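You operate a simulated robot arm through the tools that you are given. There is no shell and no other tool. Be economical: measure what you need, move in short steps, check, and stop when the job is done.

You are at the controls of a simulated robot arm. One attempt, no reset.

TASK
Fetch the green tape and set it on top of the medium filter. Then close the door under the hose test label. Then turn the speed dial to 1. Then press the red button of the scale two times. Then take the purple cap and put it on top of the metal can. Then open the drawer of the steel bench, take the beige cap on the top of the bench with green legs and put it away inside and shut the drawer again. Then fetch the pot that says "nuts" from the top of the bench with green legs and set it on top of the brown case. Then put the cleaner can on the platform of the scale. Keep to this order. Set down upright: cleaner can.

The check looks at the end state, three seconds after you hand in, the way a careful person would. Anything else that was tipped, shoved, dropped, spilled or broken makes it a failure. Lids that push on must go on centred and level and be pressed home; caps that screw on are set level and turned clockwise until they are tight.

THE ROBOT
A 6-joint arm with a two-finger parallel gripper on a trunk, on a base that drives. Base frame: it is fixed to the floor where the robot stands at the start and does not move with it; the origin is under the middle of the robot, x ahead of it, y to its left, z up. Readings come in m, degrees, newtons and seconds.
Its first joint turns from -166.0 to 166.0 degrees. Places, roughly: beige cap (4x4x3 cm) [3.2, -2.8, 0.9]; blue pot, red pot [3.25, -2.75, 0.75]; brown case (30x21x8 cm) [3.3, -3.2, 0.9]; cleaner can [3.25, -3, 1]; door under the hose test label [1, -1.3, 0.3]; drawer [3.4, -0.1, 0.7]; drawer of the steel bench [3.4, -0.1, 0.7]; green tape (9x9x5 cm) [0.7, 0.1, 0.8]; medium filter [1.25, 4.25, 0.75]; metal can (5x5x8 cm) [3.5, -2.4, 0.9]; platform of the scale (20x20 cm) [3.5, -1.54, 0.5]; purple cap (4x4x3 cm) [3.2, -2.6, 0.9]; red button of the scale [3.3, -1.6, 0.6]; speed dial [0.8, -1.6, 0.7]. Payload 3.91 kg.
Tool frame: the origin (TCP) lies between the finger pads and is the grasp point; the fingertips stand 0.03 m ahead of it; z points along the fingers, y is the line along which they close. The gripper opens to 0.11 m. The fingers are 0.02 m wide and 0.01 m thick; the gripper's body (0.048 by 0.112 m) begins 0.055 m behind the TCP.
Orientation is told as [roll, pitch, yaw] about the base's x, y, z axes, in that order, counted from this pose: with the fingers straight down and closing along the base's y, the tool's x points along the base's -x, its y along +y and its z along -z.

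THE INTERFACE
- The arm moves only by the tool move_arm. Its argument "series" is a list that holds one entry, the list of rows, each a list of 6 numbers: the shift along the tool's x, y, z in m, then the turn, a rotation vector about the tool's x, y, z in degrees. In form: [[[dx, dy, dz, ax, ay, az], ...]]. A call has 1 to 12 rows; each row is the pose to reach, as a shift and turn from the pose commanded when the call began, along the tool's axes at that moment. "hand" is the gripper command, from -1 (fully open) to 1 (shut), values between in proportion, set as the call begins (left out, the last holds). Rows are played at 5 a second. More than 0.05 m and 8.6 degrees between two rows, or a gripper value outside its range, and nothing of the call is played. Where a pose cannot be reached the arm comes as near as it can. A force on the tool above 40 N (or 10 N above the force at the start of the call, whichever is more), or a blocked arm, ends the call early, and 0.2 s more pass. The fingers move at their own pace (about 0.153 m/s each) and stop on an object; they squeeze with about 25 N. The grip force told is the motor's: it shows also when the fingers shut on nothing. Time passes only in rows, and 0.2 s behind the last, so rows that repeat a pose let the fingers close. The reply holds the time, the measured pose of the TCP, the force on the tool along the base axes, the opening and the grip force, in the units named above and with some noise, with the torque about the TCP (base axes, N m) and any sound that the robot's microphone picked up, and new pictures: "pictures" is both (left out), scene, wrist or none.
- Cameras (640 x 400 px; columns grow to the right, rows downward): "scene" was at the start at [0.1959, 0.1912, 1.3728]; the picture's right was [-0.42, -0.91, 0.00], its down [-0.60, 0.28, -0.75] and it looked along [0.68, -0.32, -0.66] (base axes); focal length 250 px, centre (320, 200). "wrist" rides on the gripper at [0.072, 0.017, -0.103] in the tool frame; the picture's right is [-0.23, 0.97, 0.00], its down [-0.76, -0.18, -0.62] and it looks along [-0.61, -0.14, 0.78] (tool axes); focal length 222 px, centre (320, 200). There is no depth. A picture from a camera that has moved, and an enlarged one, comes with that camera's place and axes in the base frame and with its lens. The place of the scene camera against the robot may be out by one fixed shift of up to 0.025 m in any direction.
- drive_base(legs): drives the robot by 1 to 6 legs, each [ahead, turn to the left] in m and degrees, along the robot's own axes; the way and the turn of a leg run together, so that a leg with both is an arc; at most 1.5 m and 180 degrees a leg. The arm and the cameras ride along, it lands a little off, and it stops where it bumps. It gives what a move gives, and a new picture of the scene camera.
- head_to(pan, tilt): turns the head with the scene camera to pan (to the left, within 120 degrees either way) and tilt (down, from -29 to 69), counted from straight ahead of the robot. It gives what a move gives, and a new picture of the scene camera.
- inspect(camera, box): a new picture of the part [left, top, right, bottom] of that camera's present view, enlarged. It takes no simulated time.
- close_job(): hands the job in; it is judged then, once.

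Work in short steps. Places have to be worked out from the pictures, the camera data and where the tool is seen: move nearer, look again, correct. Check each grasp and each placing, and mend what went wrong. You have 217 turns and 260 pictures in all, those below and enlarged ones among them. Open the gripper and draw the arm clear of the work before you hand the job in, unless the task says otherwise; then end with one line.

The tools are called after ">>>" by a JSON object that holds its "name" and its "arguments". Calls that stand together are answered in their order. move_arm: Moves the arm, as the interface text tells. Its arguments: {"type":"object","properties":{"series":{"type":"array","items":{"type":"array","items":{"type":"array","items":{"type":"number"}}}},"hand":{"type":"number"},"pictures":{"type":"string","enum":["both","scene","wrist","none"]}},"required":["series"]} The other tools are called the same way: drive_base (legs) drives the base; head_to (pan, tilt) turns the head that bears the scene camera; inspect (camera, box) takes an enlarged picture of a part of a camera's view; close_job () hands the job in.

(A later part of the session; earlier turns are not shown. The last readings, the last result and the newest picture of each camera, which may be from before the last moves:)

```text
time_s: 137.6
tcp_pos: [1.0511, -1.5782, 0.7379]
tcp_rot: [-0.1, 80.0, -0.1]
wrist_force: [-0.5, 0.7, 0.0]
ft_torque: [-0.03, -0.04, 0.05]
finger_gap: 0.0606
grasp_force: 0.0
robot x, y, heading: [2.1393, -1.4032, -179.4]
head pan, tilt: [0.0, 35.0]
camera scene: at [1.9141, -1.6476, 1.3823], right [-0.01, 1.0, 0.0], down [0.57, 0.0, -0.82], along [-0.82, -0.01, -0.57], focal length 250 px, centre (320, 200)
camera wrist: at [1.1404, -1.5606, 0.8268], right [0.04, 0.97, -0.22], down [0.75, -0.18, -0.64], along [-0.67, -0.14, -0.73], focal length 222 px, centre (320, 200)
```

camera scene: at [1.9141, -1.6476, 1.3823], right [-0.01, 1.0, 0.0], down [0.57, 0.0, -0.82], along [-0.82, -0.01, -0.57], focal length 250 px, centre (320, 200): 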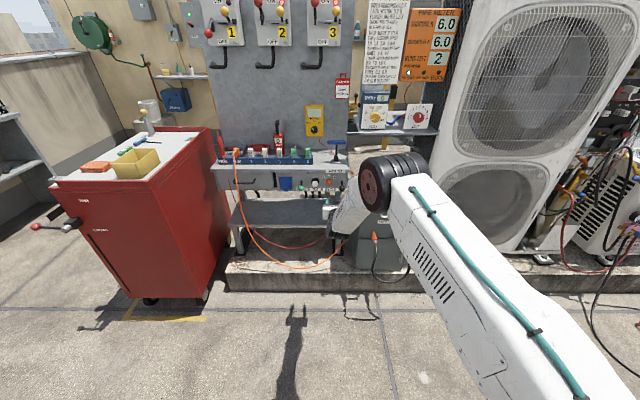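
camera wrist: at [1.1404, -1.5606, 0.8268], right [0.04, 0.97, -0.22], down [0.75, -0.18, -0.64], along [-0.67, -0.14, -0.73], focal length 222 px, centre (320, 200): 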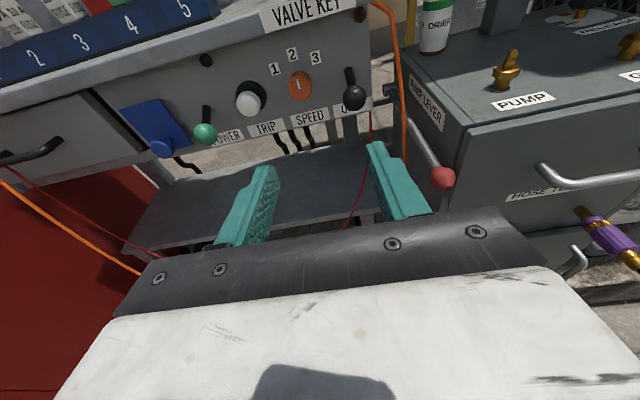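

The pose is reached. I drive forward 0.13 m to get close to the knob and look again.

>>> {"name": "drive_base", "arguments": {"legs": [[0.13, 0]]}}

>>> {"name": "move_arm", "arguments": {"series": [[[-0.012, -0.012, 0, 0, 0, 0], [-0.024, -0.026, 0, 0, 0, 0]]]}}

>>> {"name": "inspect", "arguments": {"camera": "wrist", "box": [200, 40, 440, 190]}}

```text
time_s: 138.9
tcp_pos: [0.921, -1.5777, 0.7385]
tcp_rot: [0.0, 80.0, 0.0]
wrist_force: [0.5, 0.1, 0.1]
ft_torque: [0.01, 0.01, -0.02]
finger_gap: 0.0604
grasp_force: 0.0
robot x, y, heading: [2.0101, -1.4027, -179.5]
head pan, tilt: [0.0, 35.0]
camera scene: at [1.7844, -1.6482, 1.3822], right [-0.01, 1.0, 0.0], down [0.57, 0.0, -0.82], along [-0.82, 0.0, -0.57], focal length 250 px, centre (320, 200)
```

scene: 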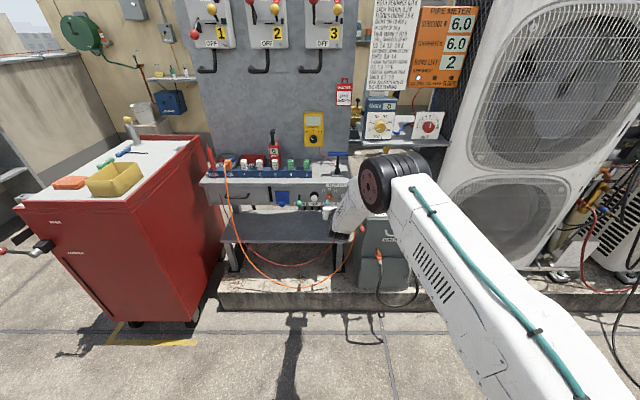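

```text
time_s: 139.5
tcp_pos: [0.9236, -1.6026, 0.7144]
tcp_rot: [0.2, 80.0, 0.1]
wrist_force: [0.3, 0.4, -0.4]
ft_torque: [0.01, 0.0, 0.01]
finger_gap: 0.0606
grasp_force: 0.0
robot x, y, heading: [2.0107, -1.4061, -179.7]
head pan, tilt: [0.0, 35.0]
camera scene: at [1.7844, -1.6481, 1.3823], right [-0.01, 1.0, 0.0], down [0.57, 0.0, -0.82], along [-0.82, 0.0, -0.57], focal length 250 px, centre (320, 200)
camera wrist: at [1.0144, -1.5853, 0.803], right [0.04, 0.97, -0.22], down [0.75, -0.18, -0.64], along [-0.67, -0.14, -0.73], focal length 222 px, centre (320, 200)
```

scene: 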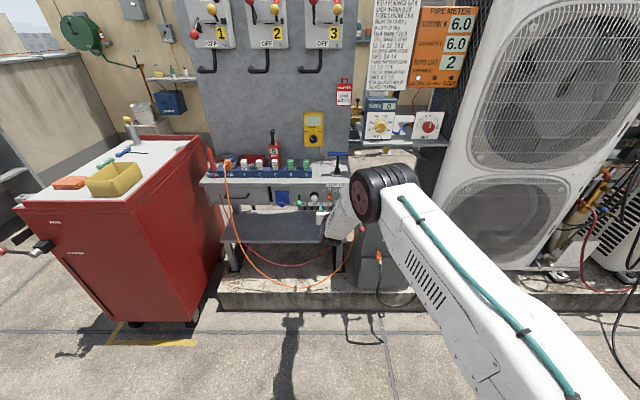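
wrist: 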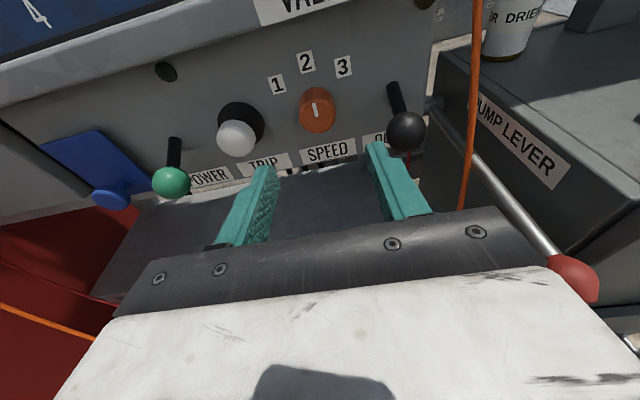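

```text
2.67 times, centred on (320, 115) of wrist
camera zoom: at [1.0144, -1.5853, 0.803], right [0.04, 0.97, -0.22], down [0.75, -0.18, -0.64], along [-0.67, -0.14, -0.73], focal length 592 px, centre (320, 427)
```

zoom: 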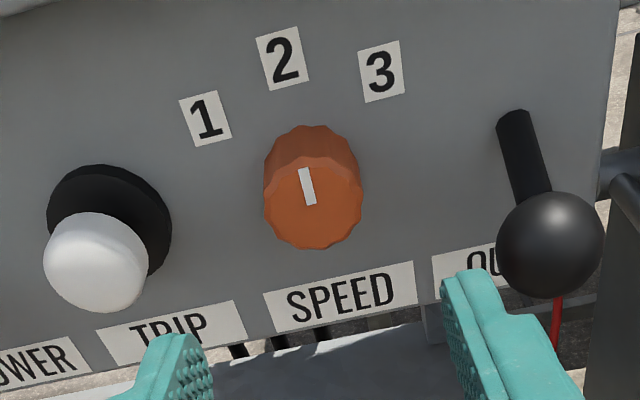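

The knob front is near x 0.83, aligned in y with the gripper. I advance in two checks.

>>> {"name": "move_arm", "arguments": {"series": [[[0.005, 0, 0.025, 0, 0, 0], [0.009, 0, 0.05, 0, 0, 0], [0.012, 0, 0.065, 0, 0, 0]]], "pictures": "wrist"}}

>>> {"name": "inspect", "arguments": {"camera": "wrist", "box": [200, 60, 440, 210]}}

```text
time_s: 140.3
tcp_pos: [0.8574, -1.6025, 0.7146]
tcp_rot: [0.0, 80.0, 0.0]
wrist_force: [0.2, 0.2, -0.2]
ft_torque: [-0.01, -0.04, -0.03]
finger_gap: 0.0605
grasp_force: 0.1
robot x, y, heading: [2.0122, -1.403, -179.6]
head pan, tilt: [0.0, 35.0]
camera wrist: at [0.9478, -1.5845, 0.8037], right [0.04, 0.97, -0.22], down [0.75, -0.18, -0.64], along [-0.67, -0.14, -0.73], focal length 222 px, centre (320, 200)
```

wrist: 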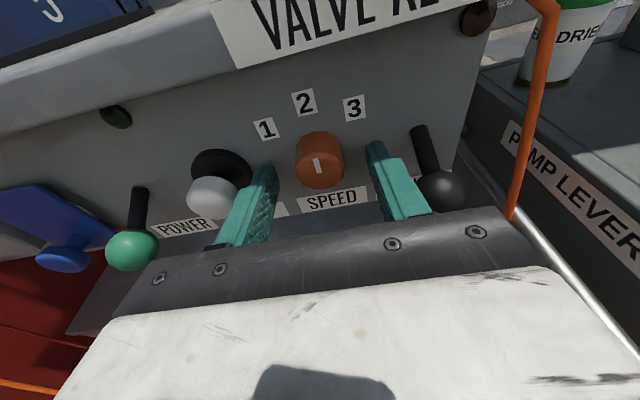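

```text
2.67 times, centred on (320, 135) of wrist
camera zoom: at [0.9478, -1.5845, 0.8037], right [0.04, 0.97, -0.22], down [0.75, -0.18, -0.64], along [-0.67, -0.14, -0.73], focal length 592 px, centre (320, 373)
```

zoom: 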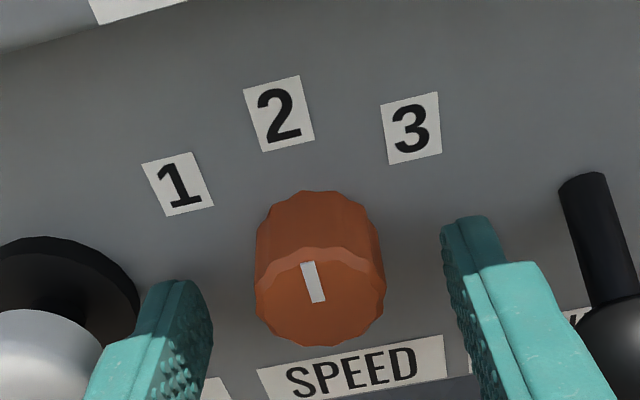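

The tips now overlap the knob depth. I raise 6 mm, nudge 4 mm forward and close on the knob.

>>> {"name": "move_arm", "arguments": {"series": [[[0.006, 0.001, 0.004, 0, 0, 0], [0.006, 0.001, 0.004, 0, 0, 0], [0.006, 0.001, 0.004, 0, 0, 0]]], "hand": 1, "pictures": "wrist"}}

>>> {"name": "inspect", "arguments": {"camera": "wrist", "box": [200, 60, 440, 210]}}

```text
time_s: 141.1
tcp_pos: [0.8551, -1.6021, 0.7163]
tcp_rot: [0.5, 79.7, 0.5]
wrist_force: [35.5, 4.4, -14.7]
ft_torque: [-0.03, -0.35, 0.8]
finger_gap: 0.03
grasp_force: 44.8
robot x, y, heading: [2.0118, -1.4025, -179.6]
head pan, tilt: [0.0, 35.0]
camera wrist: at [0.945, -1.5838, 0.8057], right [0.04, 0.97, -0.22], down [0.75, -0.18, -0.64], along [-0.66, -0.14, -0.74], focal length 222 px, centre (320, 200)
```

wrist: 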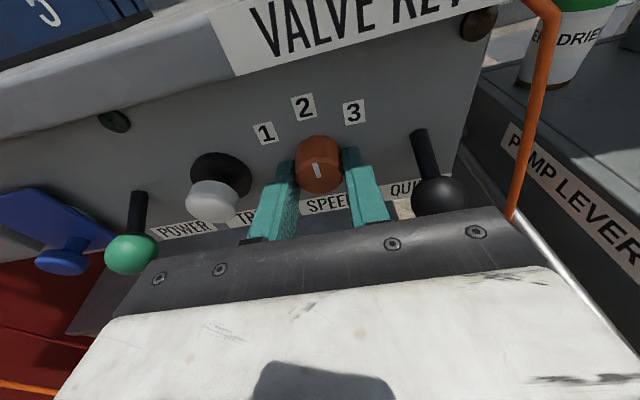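

```text
2.67 times, centred on (320, 135) of wrist
camera zoom: at [0.945, -1.5838, 0.8057], right [0.04, 0.97, -0.22], down [0.75, -0.18, -0.64], along [-0.66, -0.14, -0.74], focal length 592 px, centre (320, 373)
```

zoom: 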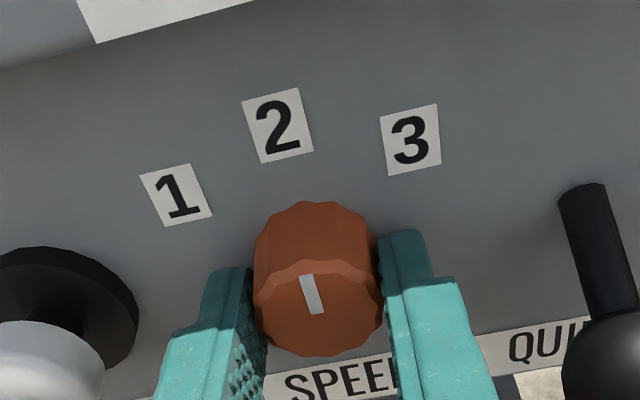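

The knob is gripped (gap 0.030). I ease back off the panel, then rotate +45° about base +x (counter-clockwise from the front) toward 1.

>>> {"name": "move_arm", "arguments": {"series": [[[0, 0, -0.004, 0, 0, 0], [0, 0, -0.004, -1.3, 0, -7.4], [0, 0, -0.004, -2.6, 0, -14.8], [0, 0, -0.004, -3.9, 0, -22.2], [0, 0, -0.004, -5.2, 0, -29.6], [0, 0, -0.004, -6.5, 0, -36.9], [0, 0, -0.004, -7.8, 0, -44.3], [0, 0, -0.004, -7.8, 0, -44.3]]], "pictures": "wrist"}}

>>> {"name": "inspect", "arguments": {"camera": "wrist", "box": [200, 60, 440, 210]}}

```text
time_s: 142.8
tcp_pos: [0.857, -1.6048, 0.7188]
tcp_rot: [79.9, 44.2, 75.9]
wrist_force: [-32.1, -7.0, -16.1]
ft_torque: [-0.08, -0.33, -0.13]
finger_gap: 0.0294
grasp_force: 45.1
robot x, y, heading: [2.0084, -1.4052, -179.6]
head pan, tilt: [0.0, 35.0]
stopped in row 8: the force on the tool passed its limit at 50 N (the readings are from after the stop); the commanded pose is now the measured one
camera wrist: at [0.9465, -1.6551, 0.7942], right [0.04, 0.85, 0.53], down [0.75, 0.33, -0.58], along [-0.66, 0.42, -0.62], focal length 222 px, centre (320, 200)
```

wrist: 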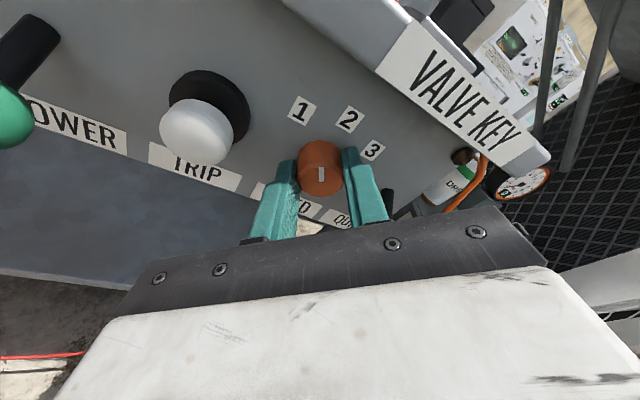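

```text
2.67 times, centred on (320, 135) of wrist
camera zoom: at [0.9465, -1.6551, 0.7942], right [0.04, 0.85, 0.53], down [0.75, 0.33, -0.58], along [-0.66, 0.42, -0.62], focal length 592 px, centre (320, 373)
```

zoom: 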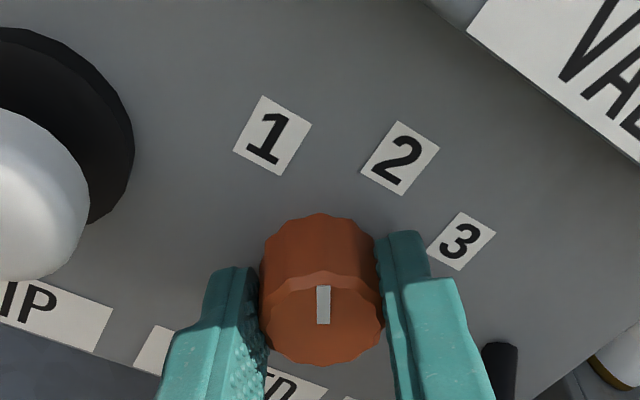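

The knob slipped about 17° in the grip: its mark now sits between 2 and 1. I rotate another 20° with a slight ease forward.

>>> {"name": "move_arm", "arguments": {"series": [[[0, 0, 0.002, 0, 0, 0], [0, 0, 0.002, -1.2, 0, -6.9], [0, 0, 0.002, -2.4, 0, -13.8], [0, 0, 0.002, -3.5, 0, -19.7], [0, 0, 0.002, -3.5, 0, -19.7]]], "pictures": "wrist"}}

>>> {"name": "inspect", "arguments": {"camera": "wrist", "box": [200, 60, 440, 210]}}

```text
time_s: 144.0
tcp_pos: [0.8569, -1.6079, 0.7179]
tcp_rot: [85.1, 24.7, 79.2]
wrist_force: [3.9, -27.1, -24.4]
ft_torque: [-0.83, -0.42, -0.23]
finger_gap: 0.0294
grasp_force: 45.0
robot x, y, heading: [2.0117, -1.4006, -179.6]
head pan, tilt: [0.0, 35.0]
camera wrist: at [0.9468, -1.6801, 0.7712], right [0.03, 0.61, 0.79], down [0.75, 0.51, -0.43], along [-0.67, 0.6, -0.44], focal length 222 px, centre (320, 200)
```

wrist: 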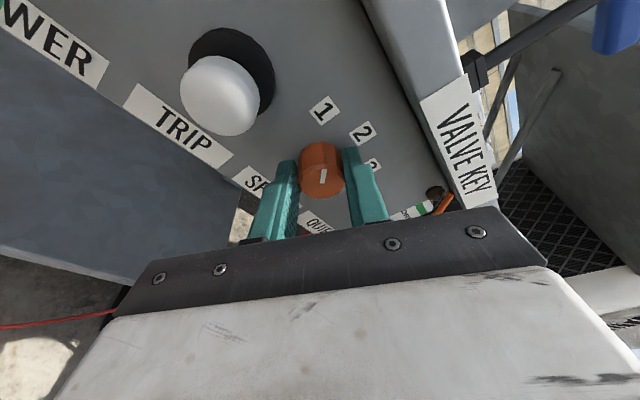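

```text
2.67 times, centred on (320, 135) of wrist
camera zoom: at [0.9468, -1.6801, 0.7712], right [0.03, 0.61, 0.79], down [0.75, 0.51, -0.43], along [-0.67, 0.6, -0.44], focal length 592 px, centre (320, 373)
```

zoom: 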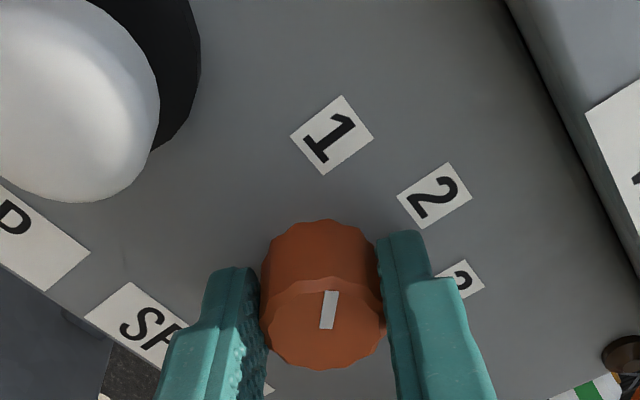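

The mark now points about at 1. I open the gripper and check.

>>> {"name": "move_arm", "arguments": {"series": [[[0, 0, 0, 0, 0, 0], [0, 0, 0, 0, 0, 0], [0, 0, -0.03, 0, 0, 0], [0, 0, -0.06, 0, 0, 0]]], "hand": -0.1, "pictures": "wrist"}}

>>> {"name": "inspect", "arguments": {"camera": "wrist", "box": [240, 50, 400, 150]}}

>>> {"name": "inspect", "arguments": {"camera": "scene", "box": [270, 160, 390, 230]}}

```text
time_s: 145.0
tcp_pos: [0.9147, -1.6129, 0.7252]
tcp_rot: [85.4, 24.8, 79.0]
wrist_force: [-0.1, 1.3, -0.8]
ft_torque: [0.02, 0.03, 0.02]
finger_gap: 0.0605
grasp_force: 0.1
robot x, y, heading: [2.013, -1.4048, -179.5]
head pan, tilt: [0.0, 35.0]
camera wrist: at [1.0047, -1.6862, 0.7786], right [0.04, 0.62, 0.79], down [0.75, 0.51, -0.43], along [-0.67, 0.6, -0.44], focal length 222 px, centre (320, 200)
```

wrist: 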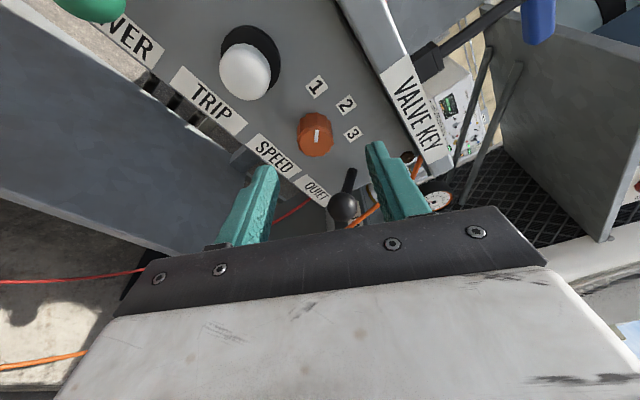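

```text
4.00 times, centred on (320, 100) of wrist
camera zoom: at [1.0047, -1.6862, 0.7786], right [0.04, 0.62, 0.79], down [0.75, 0.51, -0.43], along [-0.67, 0.6, -0.44], focal length 888 px, centre (320, 600)
```

zoom: 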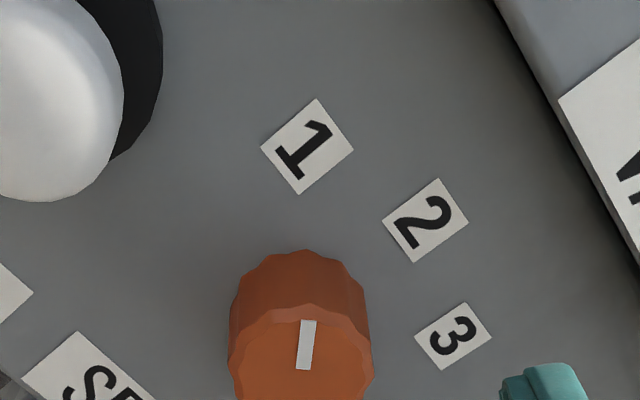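

```text
5.33 times, centred on (330, 195) of scene
camera zoom: at [1.7842, -1.6485, 1.3822], right [-0.01, 1.0, 0.0], down [0.57, 0.0, -0.82], along [-0.82, -0.01, -0.57], focal length 1331 px, centre (267, 227)
```

zoom: 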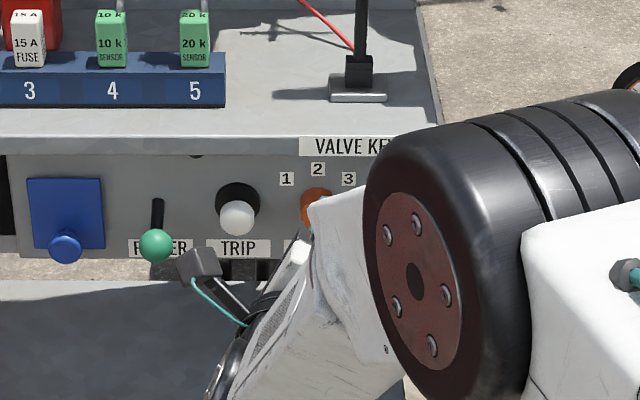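

The geometry gives the mark at 45° toward 1 (label at 41°), so the dial is at 1. I back away and bring the arm back to the standard tool-down carry pose.

>>> {"name": "drive_base", "arguments": {"legs": [[-0.35, 0]]}}

>>> {"name": "move_arm", "arguments": {"series": [[[-0.003, 0.025, -0.032, 4.76, 3.6, -5.66], [-0.006, 0.05, -0.064, 9.5, 7.2, -11.3], [-0.009, 0.074, -0.095, 14.3, 10.8, -17], [-0.012, 0.099, -0.127, 19, 14.4, -22.7], [-0.016, 0.123, -0.158, 23.8, 18, -28.3], [-0.019, 0.148, -0.19, 28.6, 21.6, -34], [-0.022, 0.173, -0.221, 33.3, 25.2, -39.7], [-0.025, 0.197, -0.253, 38.1, 28.8, -45.3], [-0.028, 0.222, -0.285, 42.8, 32.4, -51], [-0.031, 0.247, -0.316, 47.6, 36, -56.6], [-0.034, 0.271, -0.348, 52.3, 39.6, -62.3], [-0.037, 0.296, -0.379, 57.1, 43.2, -68]]], "pictures": "none"}}

>>> {"name": "move_arm", "arguments": {"series": [[[0, 0, 0, 4.76, 3.6, -5.66], [0, 0, 0, 9.5, 7.2, -11.3], [0, 0, 0, 14.3, 10.8, -17], [0, 0, 0, 19, 14.4, -22.7], [0, 0, 0, 23.8, 18, -28.3]]], "pictures": "none"}}

```text
time_s: 147.2
tcp_pos: [1.265, -1.6049, 0.7245]
tcp_rot: [85.4, 24.7, 78.5]
wrist_force: [0.9, -0.3, 0.4]
ft_torque: [-0.02, 0.04, 0.0]
finger_gap: 0.0605
grasp_force: 0.2
robot x, y, heading: [2.363, -1.4018, 180.0]
head pan, tilt: [0.0, 35.0]
camera scene: at [2.1347, -1.6459, 1.3822], right [0.0, 1.0, 0.0], down [0.57, 0.0, -0.82], along [-0.82, 0.0, -0.57], focal length 250 px, centre (320, 200)
```

scene: 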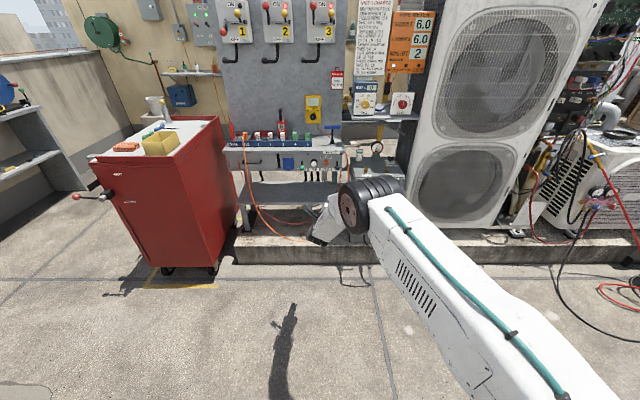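

```text
time_s: 149.8
tcp_pos: [1.6498, -1.4892, 0.9705]
tcp_rot: [29.1, -11.3, 148.5]
wrist_force: [-1.4, -0.6, -0.5]
ft_torque: [-0.01, 0.04, 0.0]
finger_gap: 0.0605
grasp_force: 0.0
out of reach, approached as far as the arm can: row 12
robot x, y, heading: [2.3609, -1.403, 179.8]
head pan, tilt: [0.0, 35.0]
```

```text
time_s: 151.1
tcp_pos: [1.6612, -1.4527, 0.9259]
tcp_rot: [10.3, -1.8, -179.6]
wrist_force: [0.2, 0.2, 0.4]
ft_torque: [-0.02, 0.01, 0.02]
finger_gap: 0.0605
grasp_force: 0.1
out of reach, approached as far as the arm can: row 1, 2, 3, 4, 5
robot x, y, heading: [2.3606, -1.4026, 179.8]
head pan, tilt: [0.0, 35.0]
```

Now I turn around to face the scale on the gas bench.

>>> {"name": "drive_base", "arguments": {"legs": [[0.1, 0], [0, 90], [0, 90]]}}

>>> {"name": "head_to", "arguments": {"pan": 0, "tilt": 38}}

>>> {"name": "inspect", "arguments": {"camera": "scene", "box": [160, 100, 480, 300]}}

```text
time_s: 159.8
tcp_pos: [2.9672, -1.3573, 0.9274]
tcp_rot: [10.4, -1.7, 0.0]
wrist_force: [0.0, -0.5, 0.9]
ft_torque: [-0.03, 0.0, -0.02]
finger_gap: 0.0606
grasp_force: 0.0
robot x, y, heading: [2.2665, -1.3999, -0.4]
head pan, tilt: [0.0, 35.0]
camera scene: at [2.4731, -1.1779, 1.3823], right [-0.01, -1.0, 0.0], down [-0.57, 0.0, -0.82], along [0.82, -0.01, -0.57], focal length 250 px, centre (320, 200)
```

scene: 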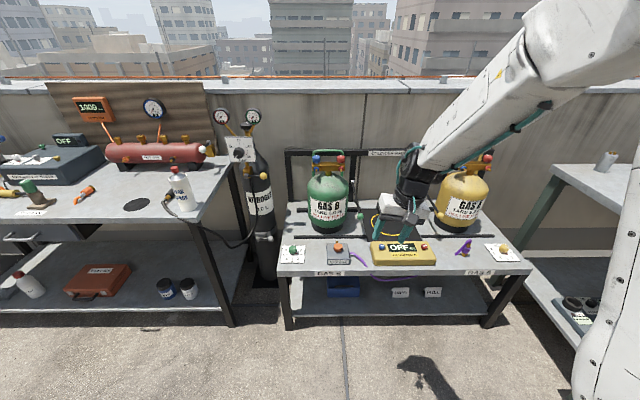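

```text
time_s: 160.5
tcp_pos: [2.9675, -1.3582, 0.9255]
tcp_rot: [10.4, -1.7, 0.0]
wrist_force: [-0.1, -0.9, -0.2]
ft_torque: [0.02, -0.02, 0.0]
finger_gap: 0.0604
grasp_force: 0.0
robot x, y, heading: [2.2627, -1.4037, -0.7]
head pan, tilt: [0.0, 38.0]
camera scene: at [2.4714, -1.1779, 1.3777], right [-0.01, -1.0, 0.0], down [-0.62, 0.0, -0.79], along [0.79, -0.01, -0.62], focal length 250 px, centre (320, 200)
```

scene: 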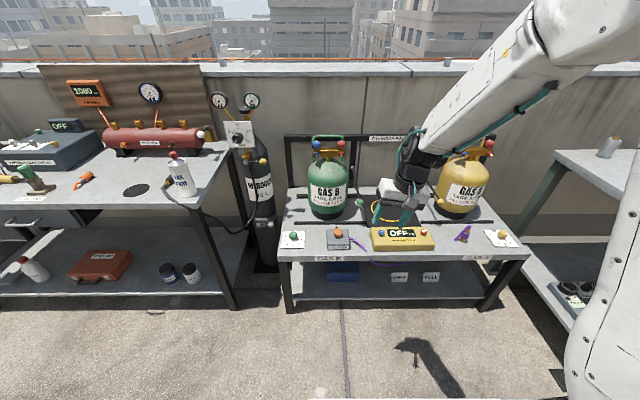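

```text
2.00 times, centred on (320, 200) of scene
camera zoom: at [2.4714, -1.1779, 1.3777], right [-0.01, -1.0, 0.0], down [-0.62, 0.0, -0.79], along [0.79, -0.01, -0.62], focal length 499 px, centre (320, 200)
```

zoom: 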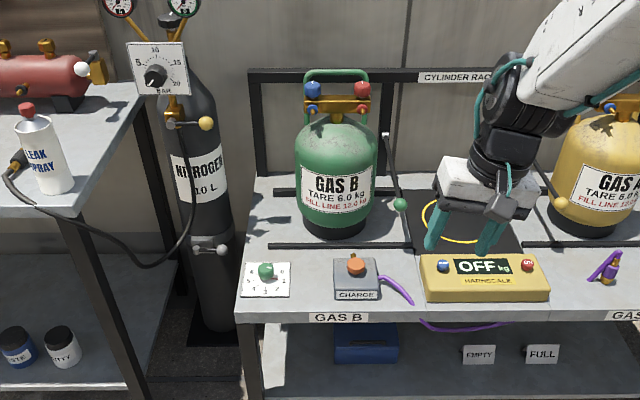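

The scale reads OFF, with a red button on its right side near (3.23, -1.63, 0.6). I level the tool, close the fingers, drive a bit nearer and look with the wrist camera.

>>> {"name": "drive_base", "arguments": {"legs": [[0.15, 0]]}}

>>> {"name": "move_arm", "arguments": {"series": [[[0, -0.03, 0, 4, 0.6, 0], [-0.01, -0.07, 0, 8, 1.2, 0], [-0.02, -0.11, 0, 10.4, 1.7, 0], [-0.03, -0.15, 0, 10.4, 1.7, 0], [-0.035, -0.19, 0, 10.4, 1.7, 0], [-0.04, -0.23, 0, 10.4, 1.7, 0]]], "hand": 1}}

```text
time_s: 161.8
tcp_pos: [3.1185, -1.3606, 0.9263]
tcp_rot: [10.4, -1.7, 0.0]
wrist_force: [0.9, 0.1, -0.3]
ft_torque: [0.01, -0.01, -0.01]
finger_gap: 0.0603
grasp_force: 0.1
robot x, y, heading: [2.4175, -1.4051, -0.4]
head pan, tilt: [0.0, 38.0]
camera scene: at [2.6239, -1.1798, 1.3777], right [-0.01, -1.0, 0.0], down [-0.62, 0.01, -0.79], along [0.79, -0.01, -0.62], focal length 250 px, centre (320, 200)
```

scene: 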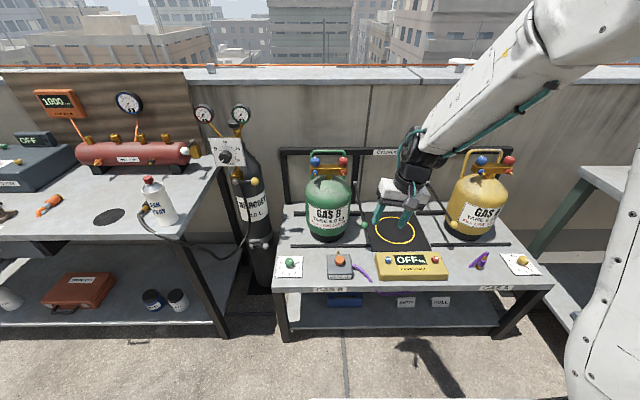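

```text
time_s: 163.2
tcp_pos: [3.1402, -1.5847, 0.8542]
tcp_rot: [7.1, -5.3, -0.2]
wrist_force: [0.6, -0.1, -0.6]
ft_torque: [-0.04, -0.01, -0.01]
finger_gap: 0.0
grasp_force: 24.4
out of reach, approached as far as the arm can: row 1, 2, 3, 4, 5, 6
robot x, y, heading: [2.4172, -1.4039, -0.5]
head pan, tilt: [0.0, 38.0]
camera scene: at [2.6236, -1.1795, 1.3777], right [-0.01, -1.0, 0.0], down [-0.62, 0.01, -0.79], along [0.79, -0.01, -0.62], focal length 250 px, centre (320, 200)
camera wrist: at [3.0587, -1.5789, 0.9511], right [0.22, 0.97, 0.14], down [0.7, -0.26, 0.67], along [0.68, -0.05, -0.73], focal length 222 px, centre (320, 200)
```

scene: 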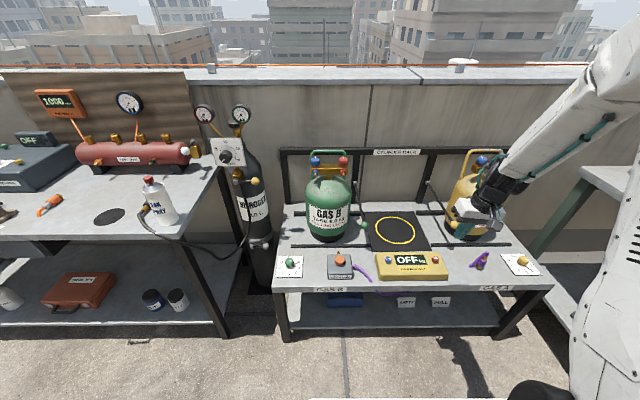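
wrist: 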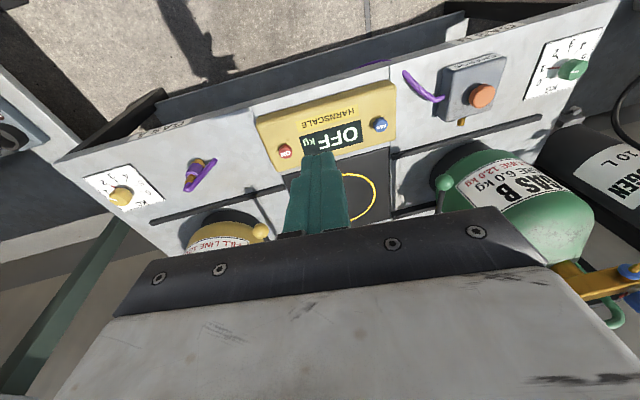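

The wrist seems stuck on a joint-limit branch (leaning about 10° however I command it). I back off and unwind it by swinging the tool out to the left, then forward, then down.

>>> {"name": "drive_base", "arguments": {"legs": [[-0.45, 0]]}}

>>> {"name": "move_arm", "arguments": {"series": [[[-0.01, 0.02, -0.01, -7.5, 0, 0], [-0.02, 0.04, -0.02, -15, 0, 0], [-0.03, 0.06, -0.03, -22.5, 0, 0], [-0.04, 0.08, -0.04, -30, 0, 0], [-0.05, 0.1, -0.05, -37.5, 0, 0], [-0.06, 0.12, -0.06, -45, 0, 0], [-0.07, 0.14, -0.07, -52.5, 0, 0], [-0.08, 0.16, -0.08, -60, 0, 0], [-0.09, 0.18, -0.09, -67.5, 0, 0], [-0.1, 0.2, -0.1, -75, 0, 0]]], "pictures": "none"}}

```text
time_s: 165.9
tcp_pos: [2.6932, -1.5802, 0.8544]
tcp_rot: [7.1, -5.5, -0.4]
wrist_force: [0.5, 0.5, -0.8]
ft_torque: [0.02, 0.02, -0.02]
finger_gap: 0.0002
grasp_force: 24.8
robot x, y, heading: [1.969, -1.4029, -0.7]
head pan, tilt: [0.0, 38.0]
camera scene: at [2.177, -1.1755, 1.3777], right [-0.01, -1.0, 0.0], down [-0.62, 0.01, -0.79], along [0.79, -0.01, -0.62], focal length 250 px, centre (320, 200)
```

scene: 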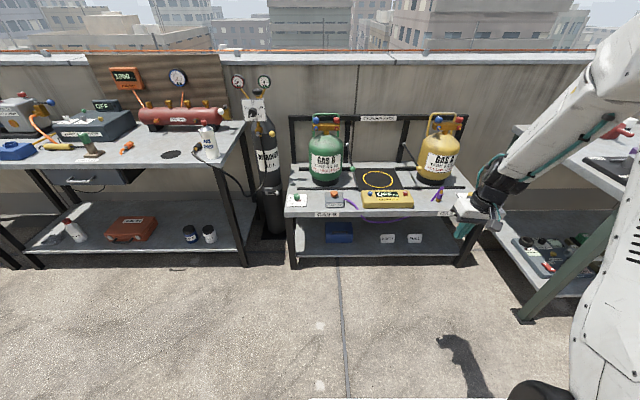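

```text
time_s: 168.1
tcp_pos: [2.7821, -1.3949, 0.9891]
tcp_rot: [82.3, -5.4, -0.4]
wrist_force: [0.6, 0.8, 0.3]
ft_torque: [-0.03, -0.02, -0.04]
finger_gap: 0.0
grasp_force: 25.1
robot x, y, heading: [1.9677, -1.3987, -0.3]
head pan, tilt: [0.0, 38.0]
```

Clear of limits. Now I swing the tool from left to forward.

>>> {"name": "move_arm", "arguments": {"series": [[[0, 0, 0, 0.7, -7.9, 1.1], [0, 0, 0, 1.4, -15.8, 2.1], [0, 0, 0, 2.1, -23.7, 3.2], [0, 0, 0, 2.8, -31.6, 4.3], [0, 0, 0, 3.5, -39.5, 5.3], [0, 0, 0, 4.2, -47.4, 6.4], [0, 0, 0, 4.9, -55.3, 7.5], [0, 0, 0, 5.6, -63.2, 8.6], [0, 0, 0, 6.3, -71.1, 9.6], [0, 0, 0, 7, -79, 10.7]]], "pictures": "none"}}

```text
time_s: 170.3
tcp_pos: [2.7819, -1.3942, 0.9868]
tcp_rot: [82.6, -5.4, -80.6]
wrist_force: [-0.1, -1.1, 0.3]
ft_torque: [0.03, 0.0, 0.02]
finger_gap: 0.0
grasp_force: 24.9
robot x, y, heading: [1.9663, -1.3974, -0.5]
head pan, tilt: [0.0, 38.0]
```

Now I pitch down, then yaw to the standard orientation.

>>> {"name": "move_arm", "arguments": {"series": [[[0, 0, -0.01, 8.3, -0.2, 1.2], [0, 0, -0.02, 16.5, -0.5, 2.3], [0, 0, -0.03, 24.8, -0.7, 3.5], [0, 0, -0.04, 33.1, -0.9, 4.6], [0, 0, -0.05, 41.4, -1.2, 5.8], [0, 0, -0.05, 49.6, -1.4, 7], [0, 0, -0.05, 57.9, -1.6, 8.1], [0, 0, -0.05, 66.2, -1.8, 9.3], [0, 0, -0.05, 74.4, -2.1, 10.4], [0, 0, -0.05, 82.7, -2.3, 11.6]]], "pictures": "none"}}

>>> {"name": "move_arm", "arguments": {"series": [[[0, 0, 0, 0, 0, -8.2], [0, 0, 0, 0, 0, -16.4], [0, 0, 0, 0, 0, -24.6], [0, 0, 0, 0, 0, -32.8], [0, 0, 0, 0, 0, -41], [0, 0, 0, 0, 0, -49.2], [0, 0, 0, 0, 0, -57.4], [0, 0, 0, 0, 0, -65.6], [0, 0, 0, 0, 0, -73.8], [0, 0, 0, 0, 0, -82], [0, 0, 0, 0, 0, -90]]], "pictures": "none"}}

```text
time_s: 172.5
tcp_pos: [2.7336, -1.4019, 0.9942]
tcp_rot: [0.0, 0.3, -89.9]
wrist_force: [-0.1, -0.1, 0.9]
ft_torque: [0.0, -0.03, 0.02]
finger_gap: 0.0001
grasp_force: 25.4
out of reach, approached as far as the arm can: row 5
robot x, y, heading: [1.9702, -1.3981, -0.6]
head pan, tilt: [0.0, 38.0]
```

```text
time_s: 174.9
tcp_pos: [2.7325, -1.4018, 0.9929]
tcp_rot: [0.3, -0.2, 0.4]
wrist_force: [0.3, 0.2, -0.3]
ft_torque: [-0.04, 0.0, -0.02]
finger_gap: 0.0
grasp_force: 25.2
robot x, y, heading: [1.969, -1.401, -1.0]
head pan, tilt: [0.0, 38.0]
```

Unwound. I drive back in and place the closed fingers over the red button at about (3.245, -1.633).

>>> {"name": "drive_base", "arguments": {"legs": [[0.43, 0]]}}

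>>> {"name": "move_arm", "arguments": {"series": [[[-0.01, -0.04, 0.03, 0, 0, 0], [-0.02, -0.08, 0.06, 0, 0, 0], [-0.03, -0.12, 0.09, 0, 0, 0], [-0.04, -0.16, 0.12, 0, 0, 0], [-0.05, -0.19, 0.15, 0, 0, 0], [-0.06, -0.22, 0.19, 0, 0, 0], [-0.07, -0.22, 0.23, 0, 0, 0]]], "pictures": "wrist"}}

```text
time_s: 177.6
tcp_pos: [3.1677, -1.4045, 0.9936]
tcp_rot: [0.4, -0.2, 0.2]
wrist_force: [-0.2, -0.2, -0.8]
ft_torque: [0.0, 0.03, 0.03]
finger_gap: 0.0002
grasp_force: 24.7
robot x, y, heading: [2.4027, -1.4025, -0.7]
head pan, tilt: [0.0, 38.0]
camera scene: at [2.6109, -1.1791, 1.3777], right [-0.01, -1.0, 0.0], down [-0.62, 0.01, -0.79], along [0.79, -0.01, -0.62], focal length 250 px, centre (320, 200)
```

scene: 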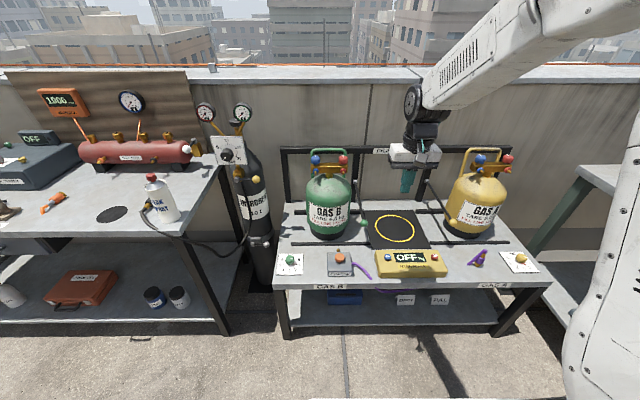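

```text
refused: row 1 steps farther than a row can; nothing moved
```

Row too long; I resend with smaller steps.

>>> {"name": "move_arm", "arguments": {"series": [[[-0.01, -0.035, 0.025, 0, 0, 0], [-0.02, -0.07, 0.05, 0, 0, 0], [-0.03, -0.105, 0.075, 0, 0, 0], [-0.04, -0.14, 0.1, 0, 0, 0], [-0.05, -0.175, 0.125, 0, 0, 0], [-0.06, -0.205, 0.15, 0, 0, 0], [-0.07, -0.225, 0.18, 0, 0, 0], [-0.075, -0.229, 0.22, 0, 0, 0]]], "pictures": "wrist"}}

>>> {"name": "inspect", "arguments": {"camera": "wrist", "box": [200, 60, 440, 210]}}

>>> {"name": "inspect", "arguments": {"camera": "scene", "box": [370, 220, 470, 290]}}

```text
time_s: 179.4
tcp_pos: [3.2462, -1.6334, 0.7724]
tcp_rot: [0.3, -0.1, 0.4]
wrist_force: [-0.5, -0.2, 0.9]
ft_torque: [-0.02, -0.02, -0.01]
finger_gap: 0.0
grasp_force: 24.9
robot x, y, heading: [2.4023, -1.4023, -0.3]
head pan, tilt: [0.0, 38.0]
camera wrist: at [3.1728, -1.6142, 0.875], right [0.22, 0.98, 0.01], down [0.76, -0.18, 0.62], along [0.61, -0.13, -0.78], focal length 222 px, centre (320, 200)
```

wrist: 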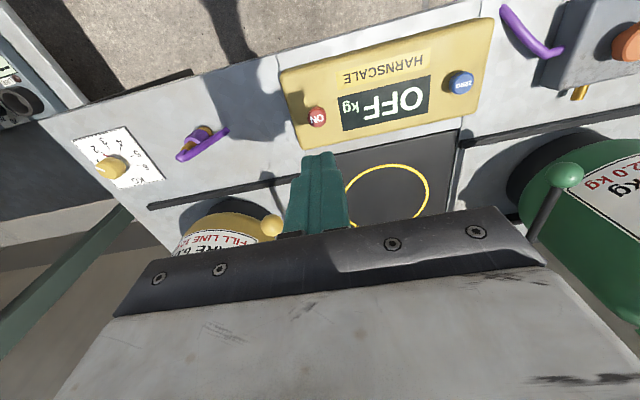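

```text
2.67 times, centred on (320, 135) of wrist
camera zoom: at [3.1728, -1.6142, 0.875], right [0.22, 0.98, 0.01], down [0.76, -0.18, 0.62], along [0.61, -0.13, -0.78], focal length 592 px, centre (320, 373)
```

zoom: 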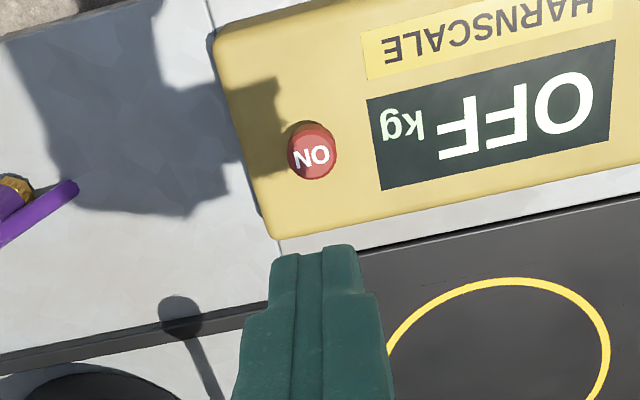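

```text
5.71 times, centred on (420, 255) of scene
camera zoom: at [2.6105, -1.1791, 1.3777], right [-0.01, -1.0, 0.0], down [-0.62, 0.01, -0.79], along [0.79, -0.01, -0.62], focal length 1426 px, centre (-251, -114)
```

zoom: 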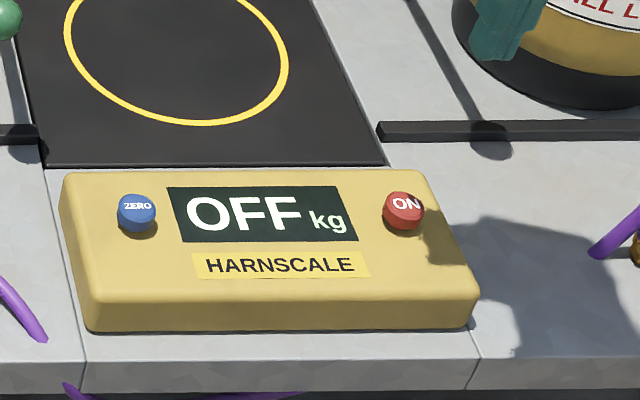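

I shift forward 1.6 cm and lower to refine the position.

>>> {"name": "move_arm", "arguments": {"series": [[[-0.008, -0.001, 0.04, 0, 0, 0], [-0.016, -0.003, 0.08, 0, 0, 0], [-0.016, -0.003, 0.095, 0, 0, 0]]], "pictures": "wrist"}}

>>> {"name": "inspect", "arguments": {"camera": "scene", "box": [370, 200, 470, 270]}}

```text
time_s: 180.2
tcp_pos: [3.2618, -1.6328, 0.6769]
tcp_rot: [0.4, -0.1, 0.3]
wrist_force: [0.0, -0.5, 0.0]
ft_torque: [-0.01, -0.06, 0.01]
finger_gap: 0.0
grasp_force: 25.1
robot x, y, heading: [2.4026, -1.4047, -0.5]
head pan, tilt: [0.0, 38.0]
camera wrist: at [3.1894, -1.6157, 0.7793], right [0.22, 0.98, 0.01], down [0.76, -0.18, 0.62], along [0.61, -0.13, -0.78], focal length 222 px, centre (320, 200)
```

wrist: 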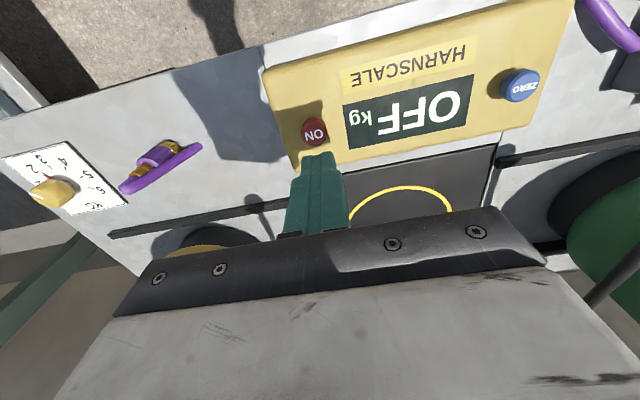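

```text
5.71 times, centred on (420, 235) of scene
camera zoom: at [2.6107, -1.1791, 1.3777], right [-0.01, -1.0, 0.0], down [-0.62, 0.01, -0.79], along [0.79, -0.01, -0.62], focal length 1426 px, centre (-251, 0)
```

zoom: 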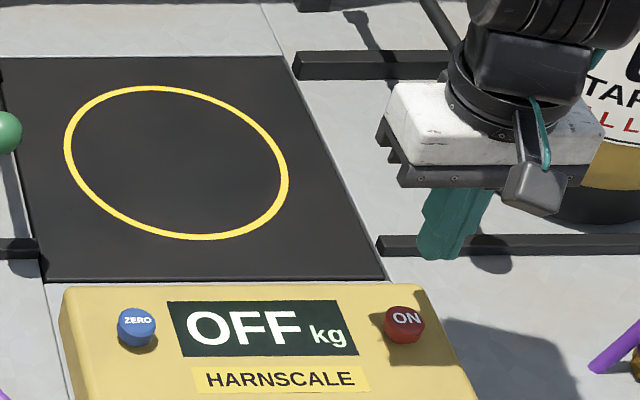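

The button is at about (3.271, -1.634, 0.57). I shift +1 cm and lower to just above it.

>>> {"name": "move_arm", "arguments": {"series": [[[-0.01, -0.001, 0.02, 0, 0, 0], [-0.01, -0.001, 0.05, 0, 0, 0]]], "pictures": "wrist"}}

>>> {"name": "inspect", "arguments": {"camera": "wrist", "box": [240, 90, 400, 190]}}

>>> {"name": "inspect", "arguments": {"camera": "scene", "box": [390, 220, 470, 276]}}

```text
time_s: 180.8
tcp_pos: [3.2711, -1.6335, 0.6258]
tcp_rot: [0.4, -0.1, 0.3]
wrist_force: [0.3, -0.2, -0.5]
ft_torque: [-0.01, 0.02, 0.01]
finger_gap: 0.0
grasp_force: 24.9
robot x, y, heading: [2.4056, -1.4018, -0.7]
head pan, tilt: [0.0, 38.0]
camera wrist: at [3.1996, -1.6168, 0.73], right [0.22, 0.97, 0.01], down [0.76, -0.18, 0.62], along [0.61, -0.13, -0.78], focal length 222 px, centre (320, 200)
```

wrist: 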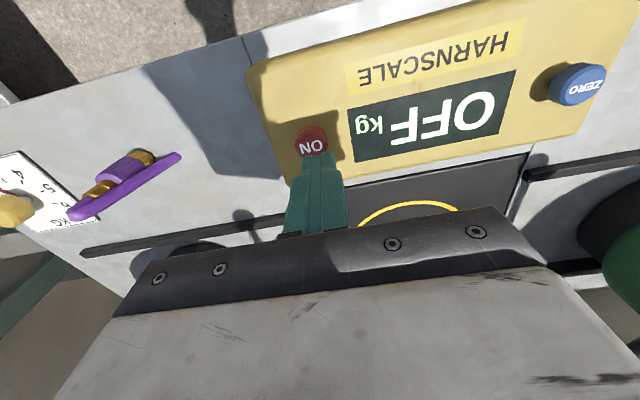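

```text
4.00 times, centred on (320, 140) of wrist
camera zoom: at [3.1996, -1.6168, 0.73], right [0.22, 0.97, 0.01], down [0.76, -0.18, 0.62], along [0.61, -0.13, -0.78], focal length 888 px, centre (320, 440)
```

zoom: 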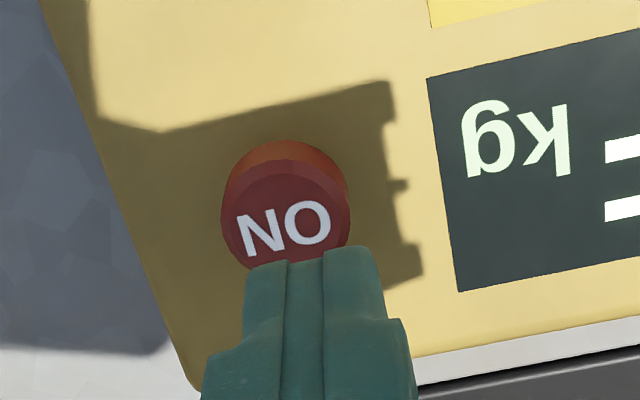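

```text
7.14 times, centred on (430, 248) of scene
camera zoom: at [2.6107, -1.1791, 1.3777], right [-0.01, -1.0, 0.0], down [-0.62, 0.01, -0.79], along [0.79, -0.01, -0.62], focal length 1782 px, centre (-466, -143)
```

zoom: 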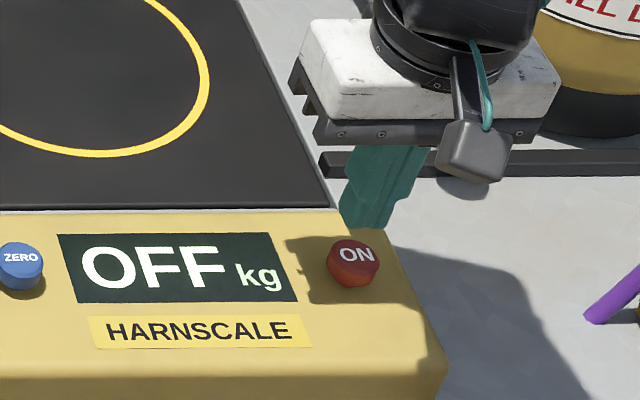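

The fingertip is over the button within a few mm. I press down in small steps, watching force and display.

>>> {"name": "move_arm", "arguments": {"series": [[[0.002, -0.002, 0.01, 0, 0, 0], [0.002, -0.002, 0.016, 0, 0, 0], [0.002, -0.002, 0.02, 0, 0, 0], [0.002, -0.002, 0.024, 0, 0, 0]]], "pictures": "none"}}

>>> {"name": "inspect", "arguments": {"camera": "scene", "box": [370, 220, 470, 290]}}

```text
time_s: 181.8
tcp_pos: [3.2694, -1.637, 0.6021]
tcp_rot: [0.4, -0.1, 0.3]
wrist_force: [0.1, 0.2, -0.3]
ft_torque: [-0.01, -0.01, 0.02]
finger_gap: 0.0003
grasp_force: 24.9
robot x, y, heading: [2.4, -1.4043, -0.7]
head pan, tilt: [0.0, 38.0]
```

```text
5.71 times, centred on (420, 255) of scene
camera zoom: at [2.6109, -1.1792, 1.3777], right [-0.01, -1.0, 0.0], down [-0.62, 0.01, -0.79], along [0.79, -0.01, -0.62], focal length 1426 px, centre (-251, -114)
```

zoom: 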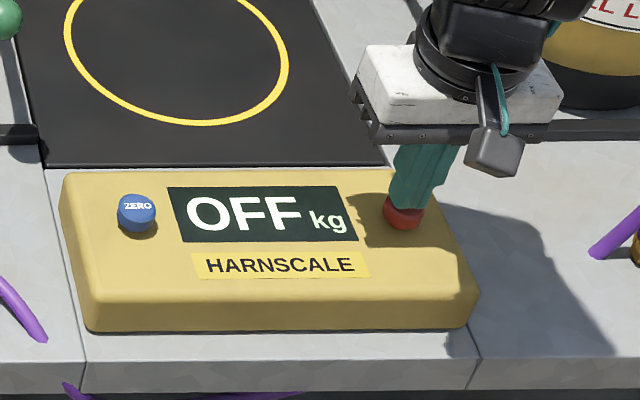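

The tip is right at the button top. I press further.

>>> {"name": "move_arm", "arguments": {"series": [[[0, 0.002, 0.003, 0, 0, 0], [0, 0.002, 0.005, 0, 0, 0], [0, 0.002, 0.007, 0, 0, 0], [0, 0.002, 0.009, 0, 0, 0]]], "pictures": "none"}}

>>> {"name": "inspect", "arguments": {"camera": "scene", "box": [370, 220, 470, 290]}}

```text
time_s: 182.8
tcp_pos: [3.2679, -1.6338, 0.5949]
tcp_rot: [0.3, -0.1, 0.3]
wrist_force: [-0.1, -0.1, 1.3]
ft_torque: [-0.03, 0.02, -0.03]
finger_gap: 0.0001
grasp_force: 25.5
robot x, y, heading: [2.4043, -1.4049, -0.6]
head pan, tilt: [0.0, 38.0]
```

```text
5.71 times, centred on (420, 255) of scene
camera zoom: at [2.6108, -1.1792, 1.3777], right [-0.01, -1.0, 0.0], down [-0.62, 0.01, -0.79], along [0.79, -0.01, -0.62], focal length 1426 px, centre (-251, -114)
```

zoom: 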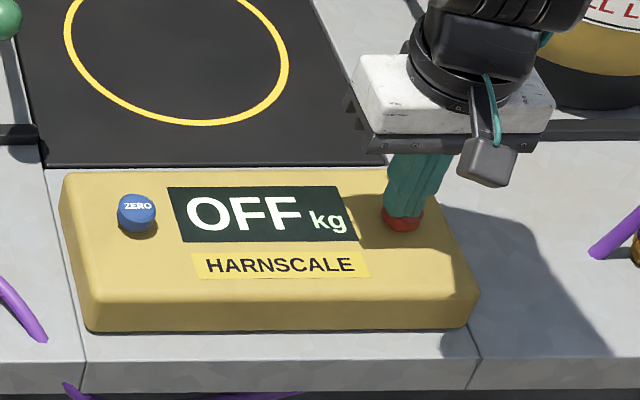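

Light contact now (1.3 N). I continue pressing.

>>> {"name": "move_arm", "arguments": {"series": [[[0, 0, 0.002, 0, 0, 0], [0, 0, 0.004, 0, 0, 0], [0, 0, 0.005, 0, 0, 0]]], "pictures": "none"}}

>>> {"name": "inspect", "arguments": {"camera": "scene", "box": [370, 220, 470, 290]}}

```text
time_s: 183.6
tcp_pos: [3.2675, -1.6358, 0.5898]
tcp_rot: [0.3, -0.3, 0.3]
wrist_force: [0.9, 0.9, 3.1]
ft_torque: [0.04, 0.0, -0.01]
finger_gap: 0.0
grasp_force: 25.0
robot x, y, heading: [2.4037, -1.4046, -0.3]
head pan, tilt: [0.0, 38.0]
heard: click
```

```text
5.71 times, centred on (420, 255) of scene
camera zoom: at [2.6108, -1.1791, 1.3777], right [-0.01, -1.0, 0.0], down [-0.62, 0.01, -0.79], along [0.79, -0.01, -0.62], focal length 1426 px, centre (-251, -114)
```

zoom: 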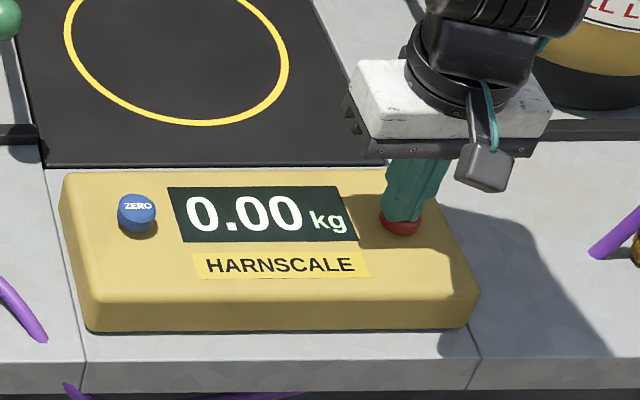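

First press clicked (display 0.00). I release fully, then press a second time.

>>> {"name": "move_arm", "arguments": {"series": [[[0, 0, -0.01, 0, 0, 0], [0, 0, -0.02, 0, 0, 0], [0, 0, -0.02, 0, 0, 0]]], "pictures": "none"}}

>>> {"name": "move_arm", "arguments": {"series": [[[0, 0, 0.01, 0, 0, 0], [0, 0, 0.016, 0, 0, 0], [0, 0, 0.018, 0, 0, 0], [0, 0, 0.02, 0, 0, 0], [0, 0, 0.0205, 0, 0, 0]]], "pictures": "none"}}

>>> {"name": "inspect", "arguments": {"camera": "scene", "box": [370, 220, 470, 290]}}

```text
time_s: 184.4
tcp_pos: [3.2695, -1.6349, 0.6098]
tcp_rot: [0.4, -0.1, 0.2]
wrist_force: [0.5, 0.2, -0.2]
ft_torque: [0.0, -0.01, 0.03]
finger_gap: 0.0
grasp_force: 25.3
robot x, y, heading: [2.3979, -1.4063, -0.4]
head pan, tilt: [0.0, 38.0]
```

```text
time_s: 185.6
tcp_pos: [3.2695, -1.635, 0.5891]
tcp_rot: [0.3, -0.1, 0.3]
wrist_force: [-0.2, -0.5, 2.2]
ft_torque: [-0.04, 0.04, 0.01]
finger_gap: 0.0
grasp_force: 25.1
robot x, y, heading: [2.405, -1.4054, -0.8]
head pan, tilt: [0.0, 38.0]
heard: click
```

```text
5.71 times, centred on (420, 255) of scene
camera zoom: at [2.6108, -1.1792, 1.3777], right [-0.01, -1.0, 0.0], down [-0.62, 0.01, -0.79], along [0.79, -0.01, -0.62], focal length 1426 px, centre (-251, -114)
```

zoom: 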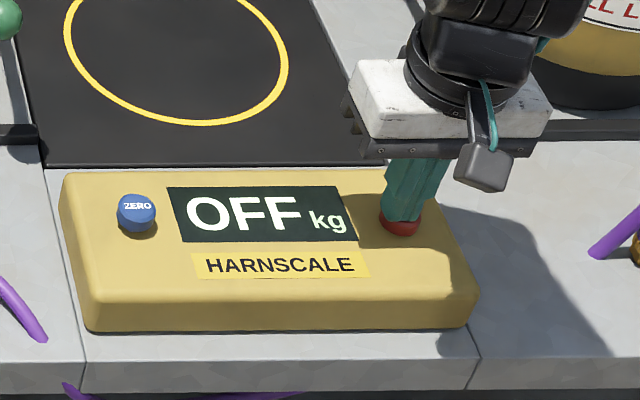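

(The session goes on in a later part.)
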